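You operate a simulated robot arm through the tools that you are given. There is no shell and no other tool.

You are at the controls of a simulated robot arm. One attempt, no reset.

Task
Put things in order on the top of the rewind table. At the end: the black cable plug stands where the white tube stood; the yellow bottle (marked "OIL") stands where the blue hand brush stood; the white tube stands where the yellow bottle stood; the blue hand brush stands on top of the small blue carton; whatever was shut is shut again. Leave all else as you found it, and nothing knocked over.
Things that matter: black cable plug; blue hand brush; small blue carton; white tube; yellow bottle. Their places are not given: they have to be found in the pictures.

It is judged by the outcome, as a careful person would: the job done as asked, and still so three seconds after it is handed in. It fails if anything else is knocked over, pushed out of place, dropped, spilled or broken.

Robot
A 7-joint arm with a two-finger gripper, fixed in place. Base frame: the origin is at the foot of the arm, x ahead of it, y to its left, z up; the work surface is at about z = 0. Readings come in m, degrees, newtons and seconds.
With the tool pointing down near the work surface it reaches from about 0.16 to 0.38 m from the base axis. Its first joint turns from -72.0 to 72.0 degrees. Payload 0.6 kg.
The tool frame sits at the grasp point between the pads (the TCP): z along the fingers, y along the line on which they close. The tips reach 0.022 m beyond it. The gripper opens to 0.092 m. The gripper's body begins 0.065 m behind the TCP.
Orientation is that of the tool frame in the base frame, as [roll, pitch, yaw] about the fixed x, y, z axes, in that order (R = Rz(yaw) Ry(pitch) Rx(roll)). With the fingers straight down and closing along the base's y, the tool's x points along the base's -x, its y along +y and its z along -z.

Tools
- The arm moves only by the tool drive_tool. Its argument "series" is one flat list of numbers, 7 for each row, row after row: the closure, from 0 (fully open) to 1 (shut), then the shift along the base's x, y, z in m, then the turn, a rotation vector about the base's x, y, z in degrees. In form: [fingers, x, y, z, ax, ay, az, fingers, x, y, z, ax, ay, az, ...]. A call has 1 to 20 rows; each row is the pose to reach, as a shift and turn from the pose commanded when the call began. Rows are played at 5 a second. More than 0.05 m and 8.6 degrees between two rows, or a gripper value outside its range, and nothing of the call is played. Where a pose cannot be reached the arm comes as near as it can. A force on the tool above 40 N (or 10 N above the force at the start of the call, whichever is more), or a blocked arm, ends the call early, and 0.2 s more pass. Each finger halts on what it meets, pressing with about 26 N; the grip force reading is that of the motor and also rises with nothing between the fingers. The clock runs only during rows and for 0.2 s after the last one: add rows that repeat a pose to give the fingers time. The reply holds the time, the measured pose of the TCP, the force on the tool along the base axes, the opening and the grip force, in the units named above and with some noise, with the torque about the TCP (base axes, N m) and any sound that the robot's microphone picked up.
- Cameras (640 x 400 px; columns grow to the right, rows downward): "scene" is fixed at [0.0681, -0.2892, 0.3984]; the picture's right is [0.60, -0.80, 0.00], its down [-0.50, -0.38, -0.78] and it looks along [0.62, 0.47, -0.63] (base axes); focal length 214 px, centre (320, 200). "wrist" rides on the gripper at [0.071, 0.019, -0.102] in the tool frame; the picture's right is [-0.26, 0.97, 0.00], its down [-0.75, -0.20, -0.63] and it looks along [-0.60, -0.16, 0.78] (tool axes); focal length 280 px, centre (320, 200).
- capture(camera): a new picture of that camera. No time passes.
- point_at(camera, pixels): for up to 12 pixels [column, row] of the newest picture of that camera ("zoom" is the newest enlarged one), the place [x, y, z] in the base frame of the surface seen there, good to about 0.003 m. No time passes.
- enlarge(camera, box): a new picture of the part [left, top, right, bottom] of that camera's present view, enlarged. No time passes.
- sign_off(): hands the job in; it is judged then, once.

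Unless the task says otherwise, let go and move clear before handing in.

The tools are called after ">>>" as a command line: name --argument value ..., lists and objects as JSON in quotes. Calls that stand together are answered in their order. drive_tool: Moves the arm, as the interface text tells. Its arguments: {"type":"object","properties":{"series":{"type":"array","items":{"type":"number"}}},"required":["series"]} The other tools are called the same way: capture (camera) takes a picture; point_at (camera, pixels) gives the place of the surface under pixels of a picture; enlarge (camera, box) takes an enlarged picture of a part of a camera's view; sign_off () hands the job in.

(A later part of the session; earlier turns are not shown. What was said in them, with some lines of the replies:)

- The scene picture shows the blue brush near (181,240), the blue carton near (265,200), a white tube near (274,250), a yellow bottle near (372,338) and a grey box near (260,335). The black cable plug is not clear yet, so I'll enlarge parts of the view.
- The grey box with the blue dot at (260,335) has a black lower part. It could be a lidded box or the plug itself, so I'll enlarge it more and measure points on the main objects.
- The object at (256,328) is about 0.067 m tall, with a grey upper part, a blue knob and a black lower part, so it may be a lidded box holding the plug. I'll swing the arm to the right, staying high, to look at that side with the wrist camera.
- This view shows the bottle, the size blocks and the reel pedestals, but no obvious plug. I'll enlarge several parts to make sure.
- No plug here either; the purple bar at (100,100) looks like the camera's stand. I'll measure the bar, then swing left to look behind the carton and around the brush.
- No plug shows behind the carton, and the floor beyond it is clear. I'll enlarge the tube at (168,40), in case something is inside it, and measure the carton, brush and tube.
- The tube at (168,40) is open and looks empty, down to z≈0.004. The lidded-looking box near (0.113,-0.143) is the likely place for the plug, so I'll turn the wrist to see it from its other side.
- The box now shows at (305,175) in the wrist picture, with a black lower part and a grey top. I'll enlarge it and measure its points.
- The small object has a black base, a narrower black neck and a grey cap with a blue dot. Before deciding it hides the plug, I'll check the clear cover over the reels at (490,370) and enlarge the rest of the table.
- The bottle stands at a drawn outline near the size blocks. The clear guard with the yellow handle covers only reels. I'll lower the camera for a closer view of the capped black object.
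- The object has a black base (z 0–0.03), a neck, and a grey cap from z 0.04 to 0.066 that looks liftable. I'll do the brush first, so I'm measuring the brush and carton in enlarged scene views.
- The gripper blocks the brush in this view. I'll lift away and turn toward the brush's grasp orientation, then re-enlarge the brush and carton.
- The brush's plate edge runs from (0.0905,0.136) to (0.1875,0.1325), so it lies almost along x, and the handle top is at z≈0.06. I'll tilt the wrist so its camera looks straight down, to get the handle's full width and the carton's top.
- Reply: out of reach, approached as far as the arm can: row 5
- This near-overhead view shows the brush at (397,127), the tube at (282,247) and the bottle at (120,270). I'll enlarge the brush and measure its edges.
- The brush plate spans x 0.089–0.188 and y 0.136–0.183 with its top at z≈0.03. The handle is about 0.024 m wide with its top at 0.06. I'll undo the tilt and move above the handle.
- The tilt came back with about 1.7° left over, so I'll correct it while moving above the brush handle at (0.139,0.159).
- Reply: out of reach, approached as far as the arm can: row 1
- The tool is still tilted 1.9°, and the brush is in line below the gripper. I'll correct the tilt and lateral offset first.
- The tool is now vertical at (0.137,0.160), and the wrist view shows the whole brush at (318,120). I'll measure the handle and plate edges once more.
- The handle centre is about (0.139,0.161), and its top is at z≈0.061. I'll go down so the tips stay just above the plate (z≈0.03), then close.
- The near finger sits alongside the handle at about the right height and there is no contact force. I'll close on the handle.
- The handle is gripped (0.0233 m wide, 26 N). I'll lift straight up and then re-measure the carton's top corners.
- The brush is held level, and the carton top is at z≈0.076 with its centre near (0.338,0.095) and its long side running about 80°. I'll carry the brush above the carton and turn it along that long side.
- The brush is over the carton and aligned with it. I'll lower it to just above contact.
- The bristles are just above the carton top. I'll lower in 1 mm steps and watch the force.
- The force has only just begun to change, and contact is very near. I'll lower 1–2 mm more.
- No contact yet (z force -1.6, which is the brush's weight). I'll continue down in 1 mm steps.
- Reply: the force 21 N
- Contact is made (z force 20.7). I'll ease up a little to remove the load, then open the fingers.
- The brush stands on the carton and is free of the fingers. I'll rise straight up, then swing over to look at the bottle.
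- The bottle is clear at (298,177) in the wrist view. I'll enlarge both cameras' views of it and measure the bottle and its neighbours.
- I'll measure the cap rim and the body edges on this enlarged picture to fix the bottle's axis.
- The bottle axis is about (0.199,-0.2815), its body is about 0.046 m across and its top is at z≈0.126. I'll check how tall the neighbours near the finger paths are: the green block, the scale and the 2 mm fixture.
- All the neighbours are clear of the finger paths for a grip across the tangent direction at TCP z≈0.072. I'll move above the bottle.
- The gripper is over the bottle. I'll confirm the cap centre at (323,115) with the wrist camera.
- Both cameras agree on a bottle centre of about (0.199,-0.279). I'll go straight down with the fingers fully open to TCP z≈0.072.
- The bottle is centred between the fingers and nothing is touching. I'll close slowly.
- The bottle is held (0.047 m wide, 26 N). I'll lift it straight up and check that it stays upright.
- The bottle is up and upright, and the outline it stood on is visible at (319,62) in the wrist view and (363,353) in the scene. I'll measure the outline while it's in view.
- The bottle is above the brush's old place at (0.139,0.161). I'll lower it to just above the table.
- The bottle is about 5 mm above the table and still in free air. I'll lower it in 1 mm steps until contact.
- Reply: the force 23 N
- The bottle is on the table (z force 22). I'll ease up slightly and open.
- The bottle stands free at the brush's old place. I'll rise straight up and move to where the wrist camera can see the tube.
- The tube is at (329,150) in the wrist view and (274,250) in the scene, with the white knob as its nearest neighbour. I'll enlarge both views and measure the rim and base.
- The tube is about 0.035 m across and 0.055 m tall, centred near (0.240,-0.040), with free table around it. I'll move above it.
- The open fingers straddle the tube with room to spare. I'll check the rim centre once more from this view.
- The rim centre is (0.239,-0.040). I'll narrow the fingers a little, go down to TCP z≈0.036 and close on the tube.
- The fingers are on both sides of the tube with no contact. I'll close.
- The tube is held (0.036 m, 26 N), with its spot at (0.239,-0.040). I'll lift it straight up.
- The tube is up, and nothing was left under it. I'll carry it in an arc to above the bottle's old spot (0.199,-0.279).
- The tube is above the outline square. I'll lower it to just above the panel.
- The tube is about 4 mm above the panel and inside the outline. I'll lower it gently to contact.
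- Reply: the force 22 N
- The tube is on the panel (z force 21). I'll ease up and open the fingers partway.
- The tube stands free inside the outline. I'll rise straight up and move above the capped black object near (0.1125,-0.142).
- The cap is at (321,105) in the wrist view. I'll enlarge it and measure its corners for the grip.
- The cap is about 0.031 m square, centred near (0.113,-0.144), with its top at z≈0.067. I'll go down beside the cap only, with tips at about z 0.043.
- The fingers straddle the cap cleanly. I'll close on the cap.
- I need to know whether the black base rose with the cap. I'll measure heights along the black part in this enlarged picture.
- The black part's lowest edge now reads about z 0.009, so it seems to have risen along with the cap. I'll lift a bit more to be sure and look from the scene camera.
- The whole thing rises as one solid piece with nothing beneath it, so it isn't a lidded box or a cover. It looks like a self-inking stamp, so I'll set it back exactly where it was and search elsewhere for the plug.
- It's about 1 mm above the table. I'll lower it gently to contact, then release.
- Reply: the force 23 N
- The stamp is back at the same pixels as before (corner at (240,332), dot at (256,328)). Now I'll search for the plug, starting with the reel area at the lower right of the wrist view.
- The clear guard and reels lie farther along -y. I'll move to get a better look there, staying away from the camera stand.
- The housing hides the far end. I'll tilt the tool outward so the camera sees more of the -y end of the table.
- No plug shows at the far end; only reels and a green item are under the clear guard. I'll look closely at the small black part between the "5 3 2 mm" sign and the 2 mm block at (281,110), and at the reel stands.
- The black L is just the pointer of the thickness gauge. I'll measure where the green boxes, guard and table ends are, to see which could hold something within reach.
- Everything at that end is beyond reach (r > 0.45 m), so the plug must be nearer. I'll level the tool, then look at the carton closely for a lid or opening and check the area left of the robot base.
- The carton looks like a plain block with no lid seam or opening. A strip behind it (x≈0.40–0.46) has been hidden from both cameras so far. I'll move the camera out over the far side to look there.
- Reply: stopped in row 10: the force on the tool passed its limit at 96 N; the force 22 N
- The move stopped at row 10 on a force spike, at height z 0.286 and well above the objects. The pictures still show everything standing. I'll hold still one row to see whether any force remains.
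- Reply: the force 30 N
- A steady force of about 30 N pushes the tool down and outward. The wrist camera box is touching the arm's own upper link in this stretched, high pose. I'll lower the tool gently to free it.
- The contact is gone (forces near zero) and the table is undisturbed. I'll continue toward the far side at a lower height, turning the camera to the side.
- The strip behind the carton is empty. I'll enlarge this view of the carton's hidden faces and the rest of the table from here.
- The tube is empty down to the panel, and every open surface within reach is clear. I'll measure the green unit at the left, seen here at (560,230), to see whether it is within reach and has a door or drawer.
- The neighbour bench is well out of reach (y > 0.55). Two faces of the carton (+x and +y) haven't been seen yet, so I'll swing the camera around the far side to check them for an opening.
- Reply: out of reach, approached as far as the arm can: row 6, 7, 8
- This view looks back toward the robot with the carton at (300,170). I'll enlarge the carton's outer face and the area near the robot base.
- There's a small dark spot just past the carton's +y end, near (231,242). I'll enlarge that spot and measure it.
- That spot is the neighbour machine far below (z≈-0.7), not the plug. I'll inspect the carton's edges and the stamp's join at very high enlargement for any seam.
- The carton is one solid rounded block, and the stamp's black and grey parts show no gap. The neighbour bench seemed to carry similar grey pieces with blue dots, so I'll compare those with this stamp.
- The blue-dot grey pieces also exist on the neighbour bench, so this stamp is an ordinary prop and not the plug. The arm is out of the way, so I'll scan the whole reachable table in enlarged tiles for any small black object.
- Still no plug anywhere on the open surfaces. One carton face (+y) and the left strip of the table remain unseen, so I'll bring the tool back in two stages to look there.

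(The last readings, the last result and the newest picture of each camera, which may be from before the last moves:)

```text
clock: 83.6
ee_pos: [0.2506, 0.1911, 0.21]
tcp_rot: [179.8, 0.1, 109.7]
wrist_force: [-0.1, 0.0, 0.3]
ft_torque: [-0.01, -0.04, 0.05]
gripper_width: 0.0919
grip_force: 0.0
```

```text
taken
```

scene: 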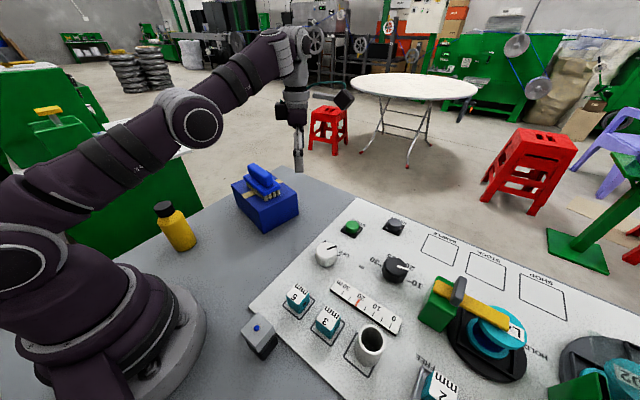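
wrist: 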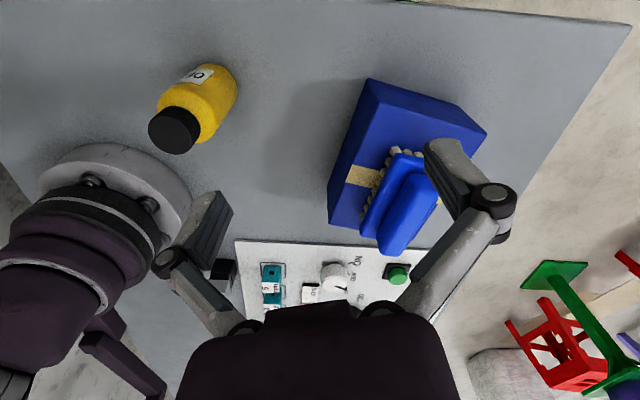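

From this side I can see the bottle's "OIL" label at (190,75) and the carton's +y face at (425,100). I'll enlarge the carton face and the rest of the table here.

>>> enlarge --camera "wrist" --box '[320, 60, 500, 260]'

>>> enlarge --camera "wrist" --box '[180, 190, 340, 330]'

>>> enlarge --camera "wrist" --box '[0, 0, 320, 200]'

```text
2.00 times, centred on (410, 160) of wrist
```

zoom: 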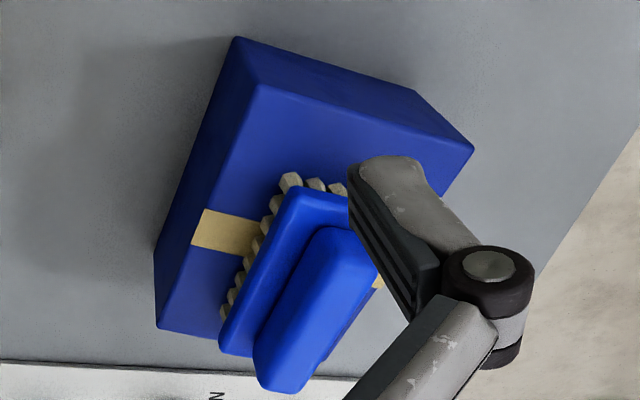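

```text
2.86 times, centred on (260, 260) of wrist
```

zoom: 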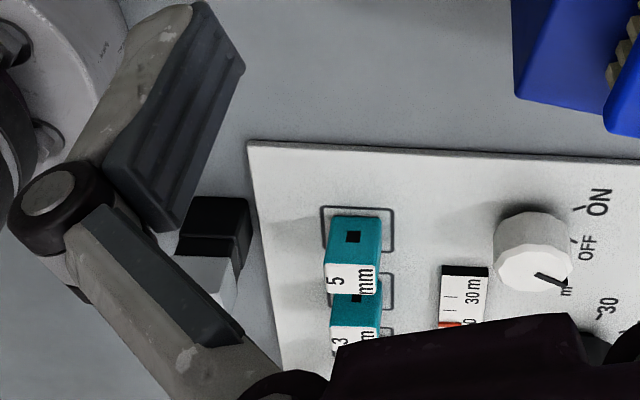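

```text
2.00 times, centred on (160, 100) of wrist
```

zoom: 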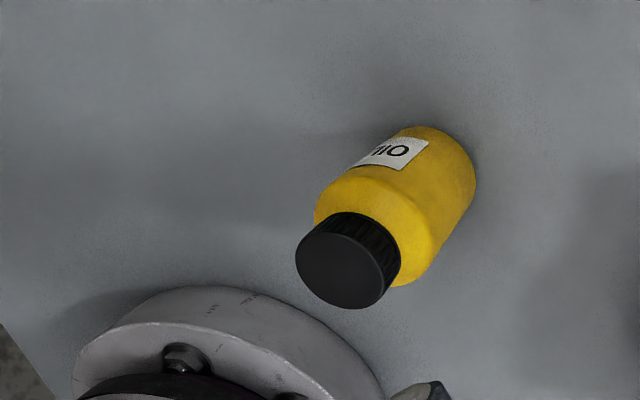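

The carton is plain on every face. I'll check which table areas the scene picture's lower edge covers and which nearby areas might still be unseen.

>>> capture --camera "scene"

>>> point_at --camera "scene" --pixels '[[205, 395], [240, 395], [280, 395], [320, 395], [360, 395], [400, 395], [210, 360], [220, 320]]'

>>> point_at --camera "wrist" --pixels '[[5, 160], [30, 200], [100, 20], [400, 3], [520, 12], [630, 25], [270, 200], [215, 350], [240, 240]]'

```text
taken
```

scene: 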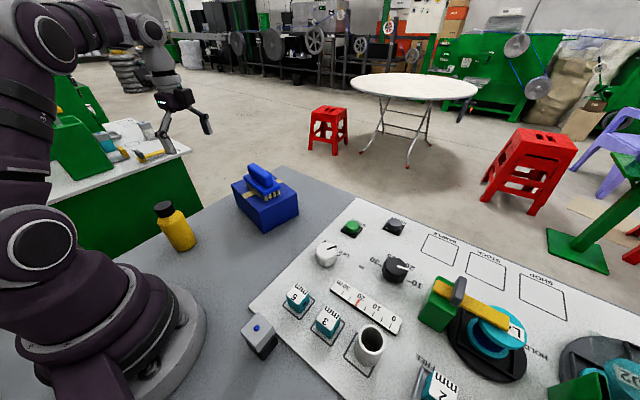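

```text
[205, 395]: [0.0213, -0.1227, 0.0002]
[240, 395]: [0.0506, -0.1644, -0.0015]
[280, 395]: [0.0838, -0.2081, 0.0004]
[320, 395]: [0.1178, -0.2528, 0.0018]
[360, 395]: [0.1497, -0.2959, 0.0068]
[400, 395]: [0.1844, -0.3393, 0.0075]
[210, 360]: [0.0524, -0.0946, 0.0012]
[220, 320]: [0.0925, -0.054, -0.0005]
```

```text
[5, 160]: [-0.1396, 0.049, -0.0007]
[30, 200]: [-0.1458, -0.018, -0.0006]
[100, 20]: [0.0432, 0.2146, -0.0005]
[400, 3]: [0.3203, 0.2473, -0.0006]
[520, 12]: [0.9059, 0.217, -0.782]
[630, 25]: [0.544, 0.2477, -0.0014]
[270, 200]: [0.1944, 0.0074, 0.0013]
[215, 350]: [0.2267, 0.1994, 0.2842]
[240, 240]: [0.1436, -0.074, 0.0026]
```

The open table surfaces are all clear. I'll look closely at the grey blue-dot pieces on the neighbour bench, near (125,150) in the scene, to learn what this kind of object is.

>>> enlarge --camera "scene" --box '[80, 110, 190, 170]'

>>> enlarge --camera "scene" --box '[50, 110, 130, 170]'

```text
5.82 times, centred on (135, 140) of scene
```

zoom: 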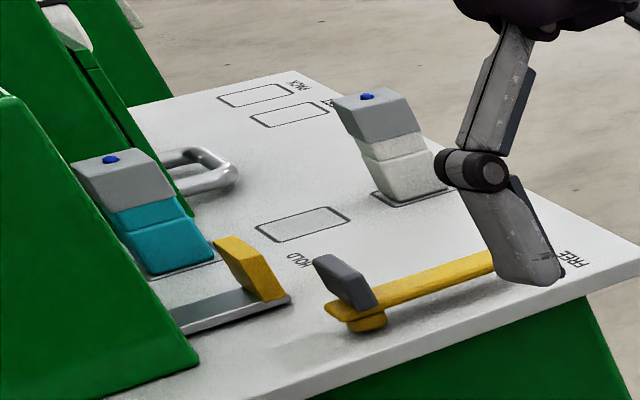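

```text
6.67 times, centred on (90, 140) of scene
```

zoom: 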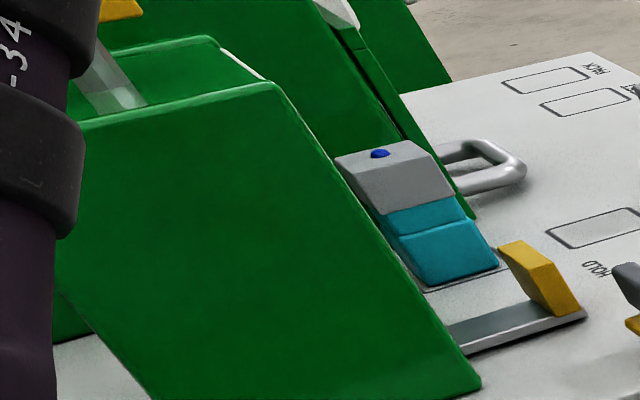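

The neighbour bench settles it. Two identical pieces stand there in teal and white, each with the same grey head and blue dot, plus an empty third outline. They are named by body colour, so the black-bodied one on this table is the "black cable plug". I'll return above it to carry it to the tube's old spot.

>>> drive_tool --series '[0, -0.006, -0.038, 0, 0, 0, 0, 0, -0.012, -0.076, 0, 0, 0, 0, 0, -0.018, -0.114, 0, 0, 0, 0, 0, -0.024, -0.152, 0, 0, 0, 0, 0, -0.031, -0.191, 0, 0, 0, 0, 0.2, -0.052, -0.22, 0, 0, 0, -4, 0.3, -0.073, -0.249, 0, 0, 0, -8, 0.4, -0.095, -0.278, -0.01, 0, 0, -12, 0.4, -0.116, -0.307, -0.02, 0, 0, -16, 0.4, -0.1375, -0.336, -0.035, 0, 0, -20, 0.4, -0.1375, -0.336, -0.035, 0, 0, -20]'

>>> capture --camera "wrist"

>>> capture --camera "scene"

```text
clock: 86.0
ee_pos: [0.1125, -0.1455, 0.1758]
tcp_rot: [179.9, 0.1, 89.7]
wrist_force: [-0.3, -0.4, -0.5]
ft_torque: [0.0, 0.0, -0.02]
gripper_width: 0.0552
grip_force: 0.0
```

```text
taken
```

wrist: 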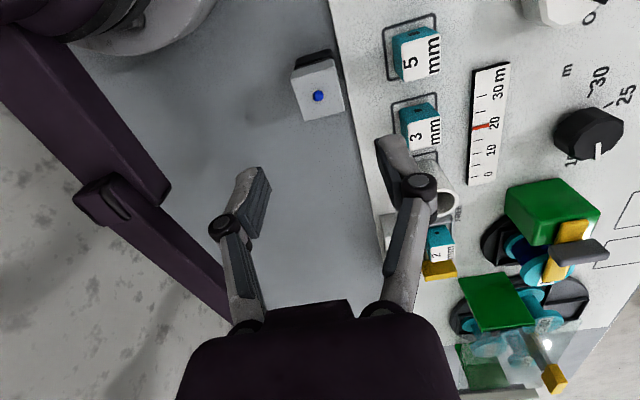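

```text
taken
```

scene: 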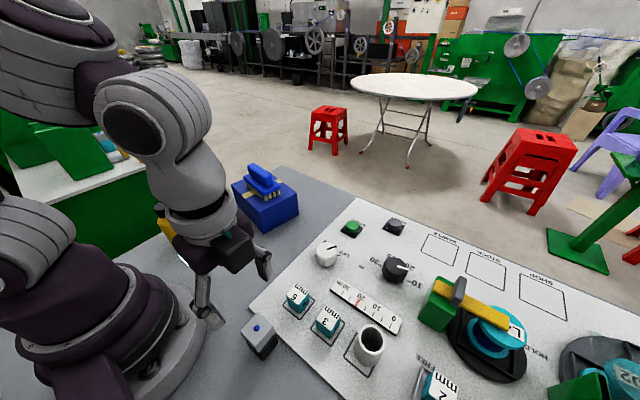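

The plug is in view at (318,92), and the gripper is over it as before. I'll go down to the same grip height on its head and close.

>>> drive_tool --series '[0.4, 0.0008, 0.0008, -0.03, 0, 0, 0, 0.4, 0.0008, 0.0008, -0.06, 0, 0, 0, 0.4, 0.0008, 0.0008, -0.09, 0, 0, 0, 0.4, 0.0008, 0.0008, -0.104, 0, 0, 0, 0.4, 0.0008, 0.0008, -0.109, 0, 0, 0, 0.5, 0.0008, 0.0008, -0.109, 0, 0, 0, 0.6, 0.0008, 0.0008, -0.109, 0, 0, 0, 0.7, 0.0008, 0.0008, -0.109, 0, 0, 0, 1, 0.0008, 0.0008, -0.109, 0, 0, 0, 1, 0.0008, 0.0008, -0.109, 0, 0, 0, 1, 0.0008, 0.0008, -0.109, 0, 0, 0]'

>>> enlarge --camera "scene" --box '[210, 290, 310, 390]'

```text
clock: 88.4
ee_pos: [0.1141, -0.1451, 0.0669]
tcp_rot: [179.9, 0.1, 89.8]
wrist_force: [0.5, -0.1, 0.0]
ft_torque: [-0.02, -0.01, 0.04]
gripper_width: 0.0312
grip_force: 25.7
```

```text
4.00 times, centred on (260, 340) of scene
```

zoom: 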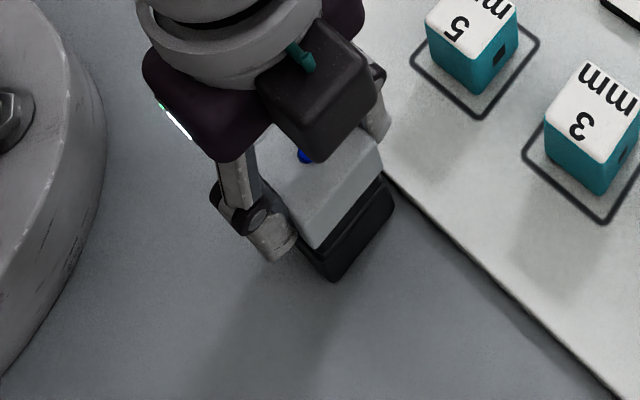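

The plug is gripped (0.031 m, 26 N). I'll lift it, carry it in a straight line to above (0.239,-0.040), and turn it a quarter turn so the fingers line up as they did for the tube.

>>> drive_tool --series '[1, 0, 0, 0.005, 0, 0, 0, 1, 0, 0, 0.02, 0, 0, 0, 1, 0, 0, 0.05, 0, 0, 0, 1, 0, 0, 0.085, 0, 0, 0, 1, 0, 0, 0.1, 0, 0, 0, 1, 0.0114, 0.0095, 0.1, 0, 0, 8.2, 1, 0.0227, 0.0191, 0.1, 0, 0, 16.4, 1, 0.0341, 0.0286, 0.1, 0, 0, 24.5, 1, 0.0455, 0.0382, 0.1, 0, 0, 32.7, 1, 0.0568, 0.0477, 0.1, 0, 0, 40.9, 1, 0.0682, 0.0573, 0.1, 0, 0, 49.1, 1, 0.0795, 0.0668, 0.1, 0, 0, 57.3, 1, 0.0909, 0.0764, 0.1, 0, 0, 65.5, 1, 0.1023, 0.0859, 0.1, 0, 0, 73.6, 1, 0.1136, 0.0955, 0.1, 0, 0, 81.8, 1, 0.125, 0.105, 0.1, 0, 0, 90, 1, 0.125, 0.105, 0.1, 0, 0, 90]'

>>> capture --camera "scene"

>>> capture --camera "wrist"

```text
clock: 92.0
ee_pos: [0.2383, -0.0409, 0.1659]
tcp_rot: [-180.0, 0.1, 179.9]
wrist_force: [-0.1, 0.6, -1.1]
ft_torque: [0.0, 0.02, 0.02]
gripper_width: 0.0311
grip_force: 26.2
```

```text
taken
```

scene: 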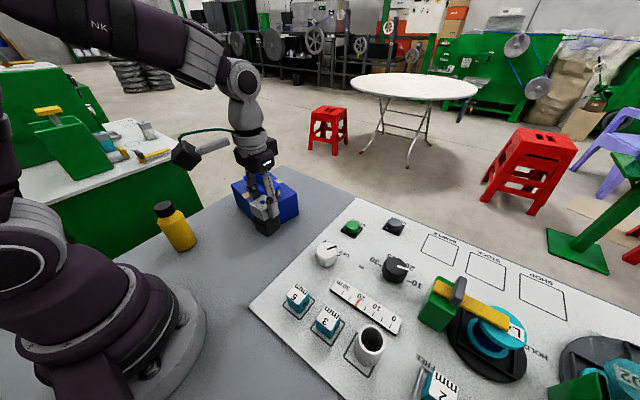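

```text
taken
```

wrist: 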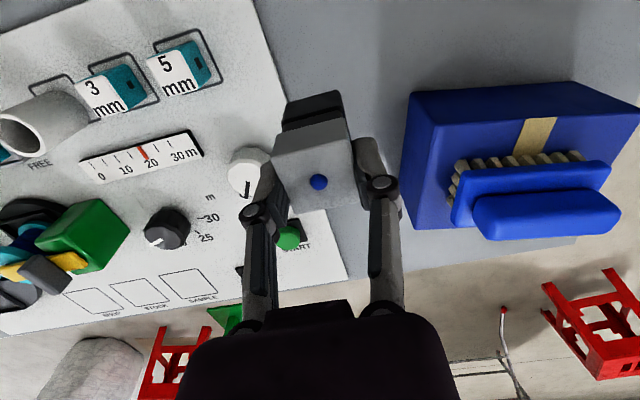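

The plug is held level above the tube's old spot. I'll lower it to just above the table.

>>> drive_tool --series '[1, 0.0005, 0.0007, -0.03, 0, 0, 0, 1, 0.0005, 0.0007, -0.06, 0, 0, 0, 1, 0.0005, 0.0007, -0.085, 0, 0, 0, 1, 0.0005, 0.0007, -0.096, 0, 0, 0, 1, 0.0005, 0.0007, -0.096, 0, 0, 0]'

>>> enlarge --camera "scene" --box '[210, 160, 350, 290]'

```text
clock: 93.2
ee_pos: [0.2383, -0.04, 0.07]
tcp_rot: [179.8, 0.0, 179.8]
wrist_force: [0.3, 1.1, -0.2]
ft_torque: [-0.01, -0.02, 0.0]
gripper_width: 0.031
grip_force: 26.4
```

```text
3.08 times, centred on (280, 225) of scene
```

zoom: 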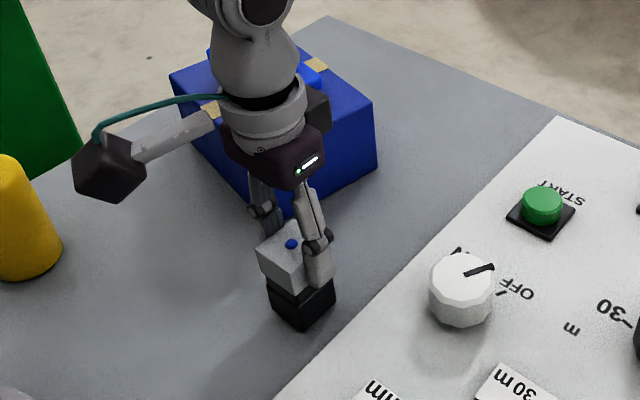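

The plug is about 3–4 mm above the table. I'll lower it in small steps until contact.

>>> drive_tool --series '[1, 0, 0, -0.001, 0, 0, 0, 1, 0, 0, -0.002, 0, 0, 0]'

>>> drive_tool --series '[1, 0, 0, -0.0007, 0, 0, 0, 1, 0, 0, -0.001, 0, 0, 0]'

```text
clock: 93.8
ee_pos: [0.2382, -0.0398, 0.068]
tcp_rot: [179.9, 0.0, 179.8]
wrist_force: [-0.5, -0.7, -0.4]
ft_torque: [0.01, -0.02, 0.01]
gripper_width: 0.0312
grip_force: 25.7
```

```text
clock: 94.4
ee_pos: [0.2389, -0.0397, 0.0678]
tcp_rot: [179.9, 0.1, 179.9]
wrist_force: [0.0, -0.5, -0.7]
ft_torque: [0.01, 0.01, 0.01]
gripper_width: 0.0315
grip_force: 25.5
```

>>> drive_tool --series '[1, 0, 0, -0.0005, 0, 0, 0, 1, 0, 0, -0.001, 0, 0, 0]'

```text
clock: 95.0
ee_pos: [0.2375, -0.0407, 0.0661]
tcp_rot: [179.8, 0.1, 179.8]
wrist_force: [-4.2, 1.8, 21.1]
ft_torque: [0.03, 0.31, 0.02]
gripper_width: 0.0312
grip_force: 25.7
```

The plug is on the table (z force 21). I'll ease up and open the fingers, then check it before rising.

>>> drive_tool --series '[1, 0, 0, 0.0006, 0, 0, 0, 0.8, 0, 0, 0.0006, 0, 0, 0, 0.6, 0, 0, 0.0006, 0, 0, 0, 0.45, 0, 0, 0.0006, 0, 0, 0, 0.4, 0, 0, 0.0006, 0, 0, 0, 0.4, 0, 0, 0.0006, 0, 0, 0]'

>>> enlarge --camera "scene" --box '[210, 160, 350, 290]'

```text
clock: 96.4
ee_pos: [0.2382, -0.0393, 0.0664]
tcp_rot: [179.9, 0.1, 179.8]
wrist_force: [-0.1, 0.3, -0.6]
ft_torque: [-0.04, -0.01, -0.01]
gripper_width: 0.0552
grip_force: 0.0
```

```text
3.08 times, centred on (280, 225) of scene
```

zoom: 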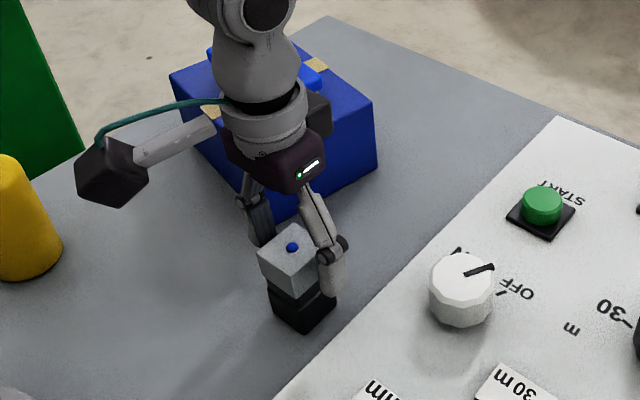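

The plug stands free on the tube's old spot. I'll rise straight up to the starting height and check the whole table.

>>> drive_tool --series '[0.4, 0, 0, 0.02, 0, 0, 0, 0.4, 0, 0, 0.06, 0, 0, 0, 0.3, 0, 0, 0.105, 0, 0, 0, 0.2, 0.003, 0.015, 0.15, 0, 0, 0, 0, 0.008, 0.03, 0.19, 0, 0, 0, 0, 0.01, 0.038, 0.207, 0, 0, 0]'

>>> capture --camera "scene"

>>> capture --camera "wrist"

```text
clock: 97.8
ee_pos: [0.249, -0.0018, 0.2732]
tcp_rot: [179.9, 0.1, 179.8]
wrist_force: [-0.4, 0.3, 0.2]
ft_torque: [-0.02, -0.01, -0.01]
gripper_width: 0.0921
grip_force: 0.0
```

```text
taken
```

scene: 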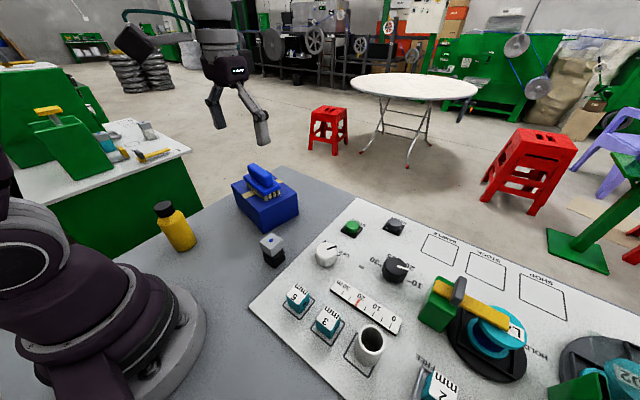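

```text
taken
```

wrist: 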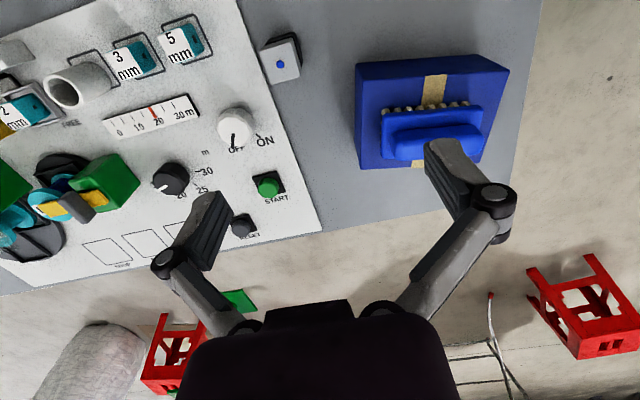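

All four moves look done: plug at (272,250), tube at (370,345), bottle at (175,228) and brush on the carton at (264,185). I'll double-check the neighbour bench's matching pieces, now unobstructed, and verify the final positions.

>>> enlarge --camera "scene" --box '[80, 110, 190, 170]'

>>> enlarge --camera "scene" --box '[140, 150, 340, 280]'

>>> point_at --camera "wrist" --pixels '[[281, 64], [264, 49], [292, 38], [300, 75], [272, 82], [77, 85], [433, 140]]'

>>> enlarge --camera "scene" --box '[250, 225, 295, 275]'

```text
5.82 times, centred on (135, 140) of scene
```

zoom: 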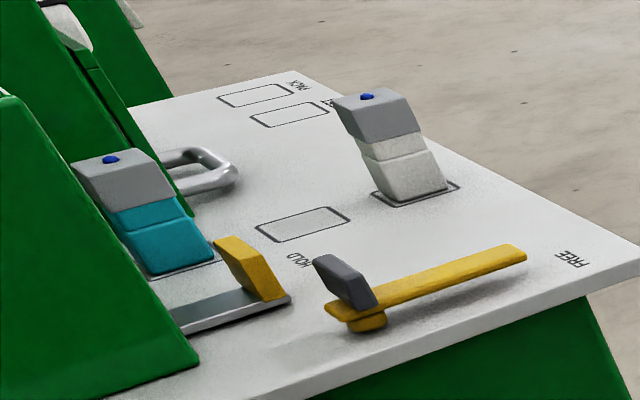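

```text
3.08 times, centred on (240, 215) of scene
```

zoom: 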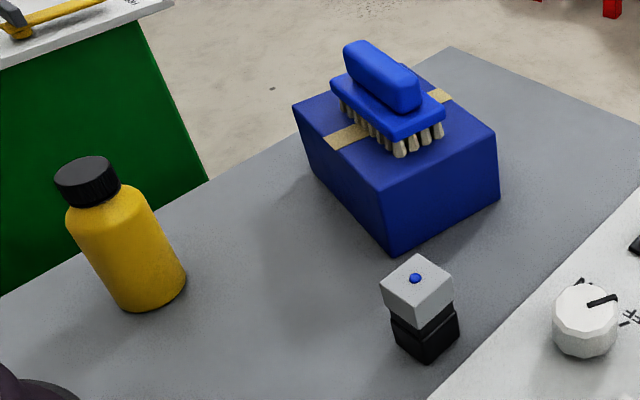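

```text
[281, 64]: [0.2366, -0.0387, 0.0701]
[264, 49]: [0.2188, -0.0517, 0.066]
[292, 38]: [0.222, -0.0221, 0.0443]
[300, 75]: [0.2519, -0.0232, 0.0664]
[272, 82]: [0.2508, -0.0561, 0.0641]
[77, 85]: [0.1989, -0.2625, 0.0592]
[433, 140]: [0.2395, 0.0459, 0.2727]
```

```text
8.00 times, centred on (272, 250) of scene
```

zoom: 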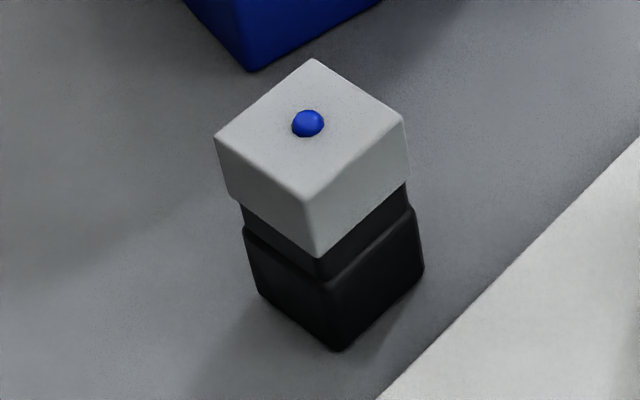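

Both views agree. The plug (blue dot at (0.237,-0.039)) stands where the tube was, the tube is inside the bottle's outline, and the bottle is upright where the brush was. The brush sits level on the carton, nothing I could open was left open, and the arm is clear. I never found any other cable plug, so I'm going by the matching teal and white pieces, and handing in.

>>> sign_off

```text
The job is handed in.
```

The four items are where you asked, and I've handed the job in. I'm not certain that the black object I moved is the cable plug.

| Item | Where it stands now |
|---|---|
| Black cable plug (my best match) | Where the white tube stood, within about 3 mm |
| White tube | Where the yellow bottle stood, inside the drawn outline |
| Yellow "OIL" bottle | Where the blue brush stood |
| Blue hand brush | On top of the small blue carton |

- **Plug identity:** nothing on the table was clearly a plug. I moved a solid black-bodied piece with a grey head and a blue dot. The bench next to this one has the same piece in teal and in white, so I took this to be the black one. At first I thought it was a stamp, and that is still possible.
- **Shut things:** I found nothing within reach that opens, so nothing was opened or needed closing. The carton is plain on all sides.
- **Contact during the search:** while I was searching, the wrist camera bumped the arm's own link, high above the table, with a brief force of 96 N. I backed off, and the pictures afterwards showed nothing disturbed.

In the last pictures everything was upright, and the arm was clear.
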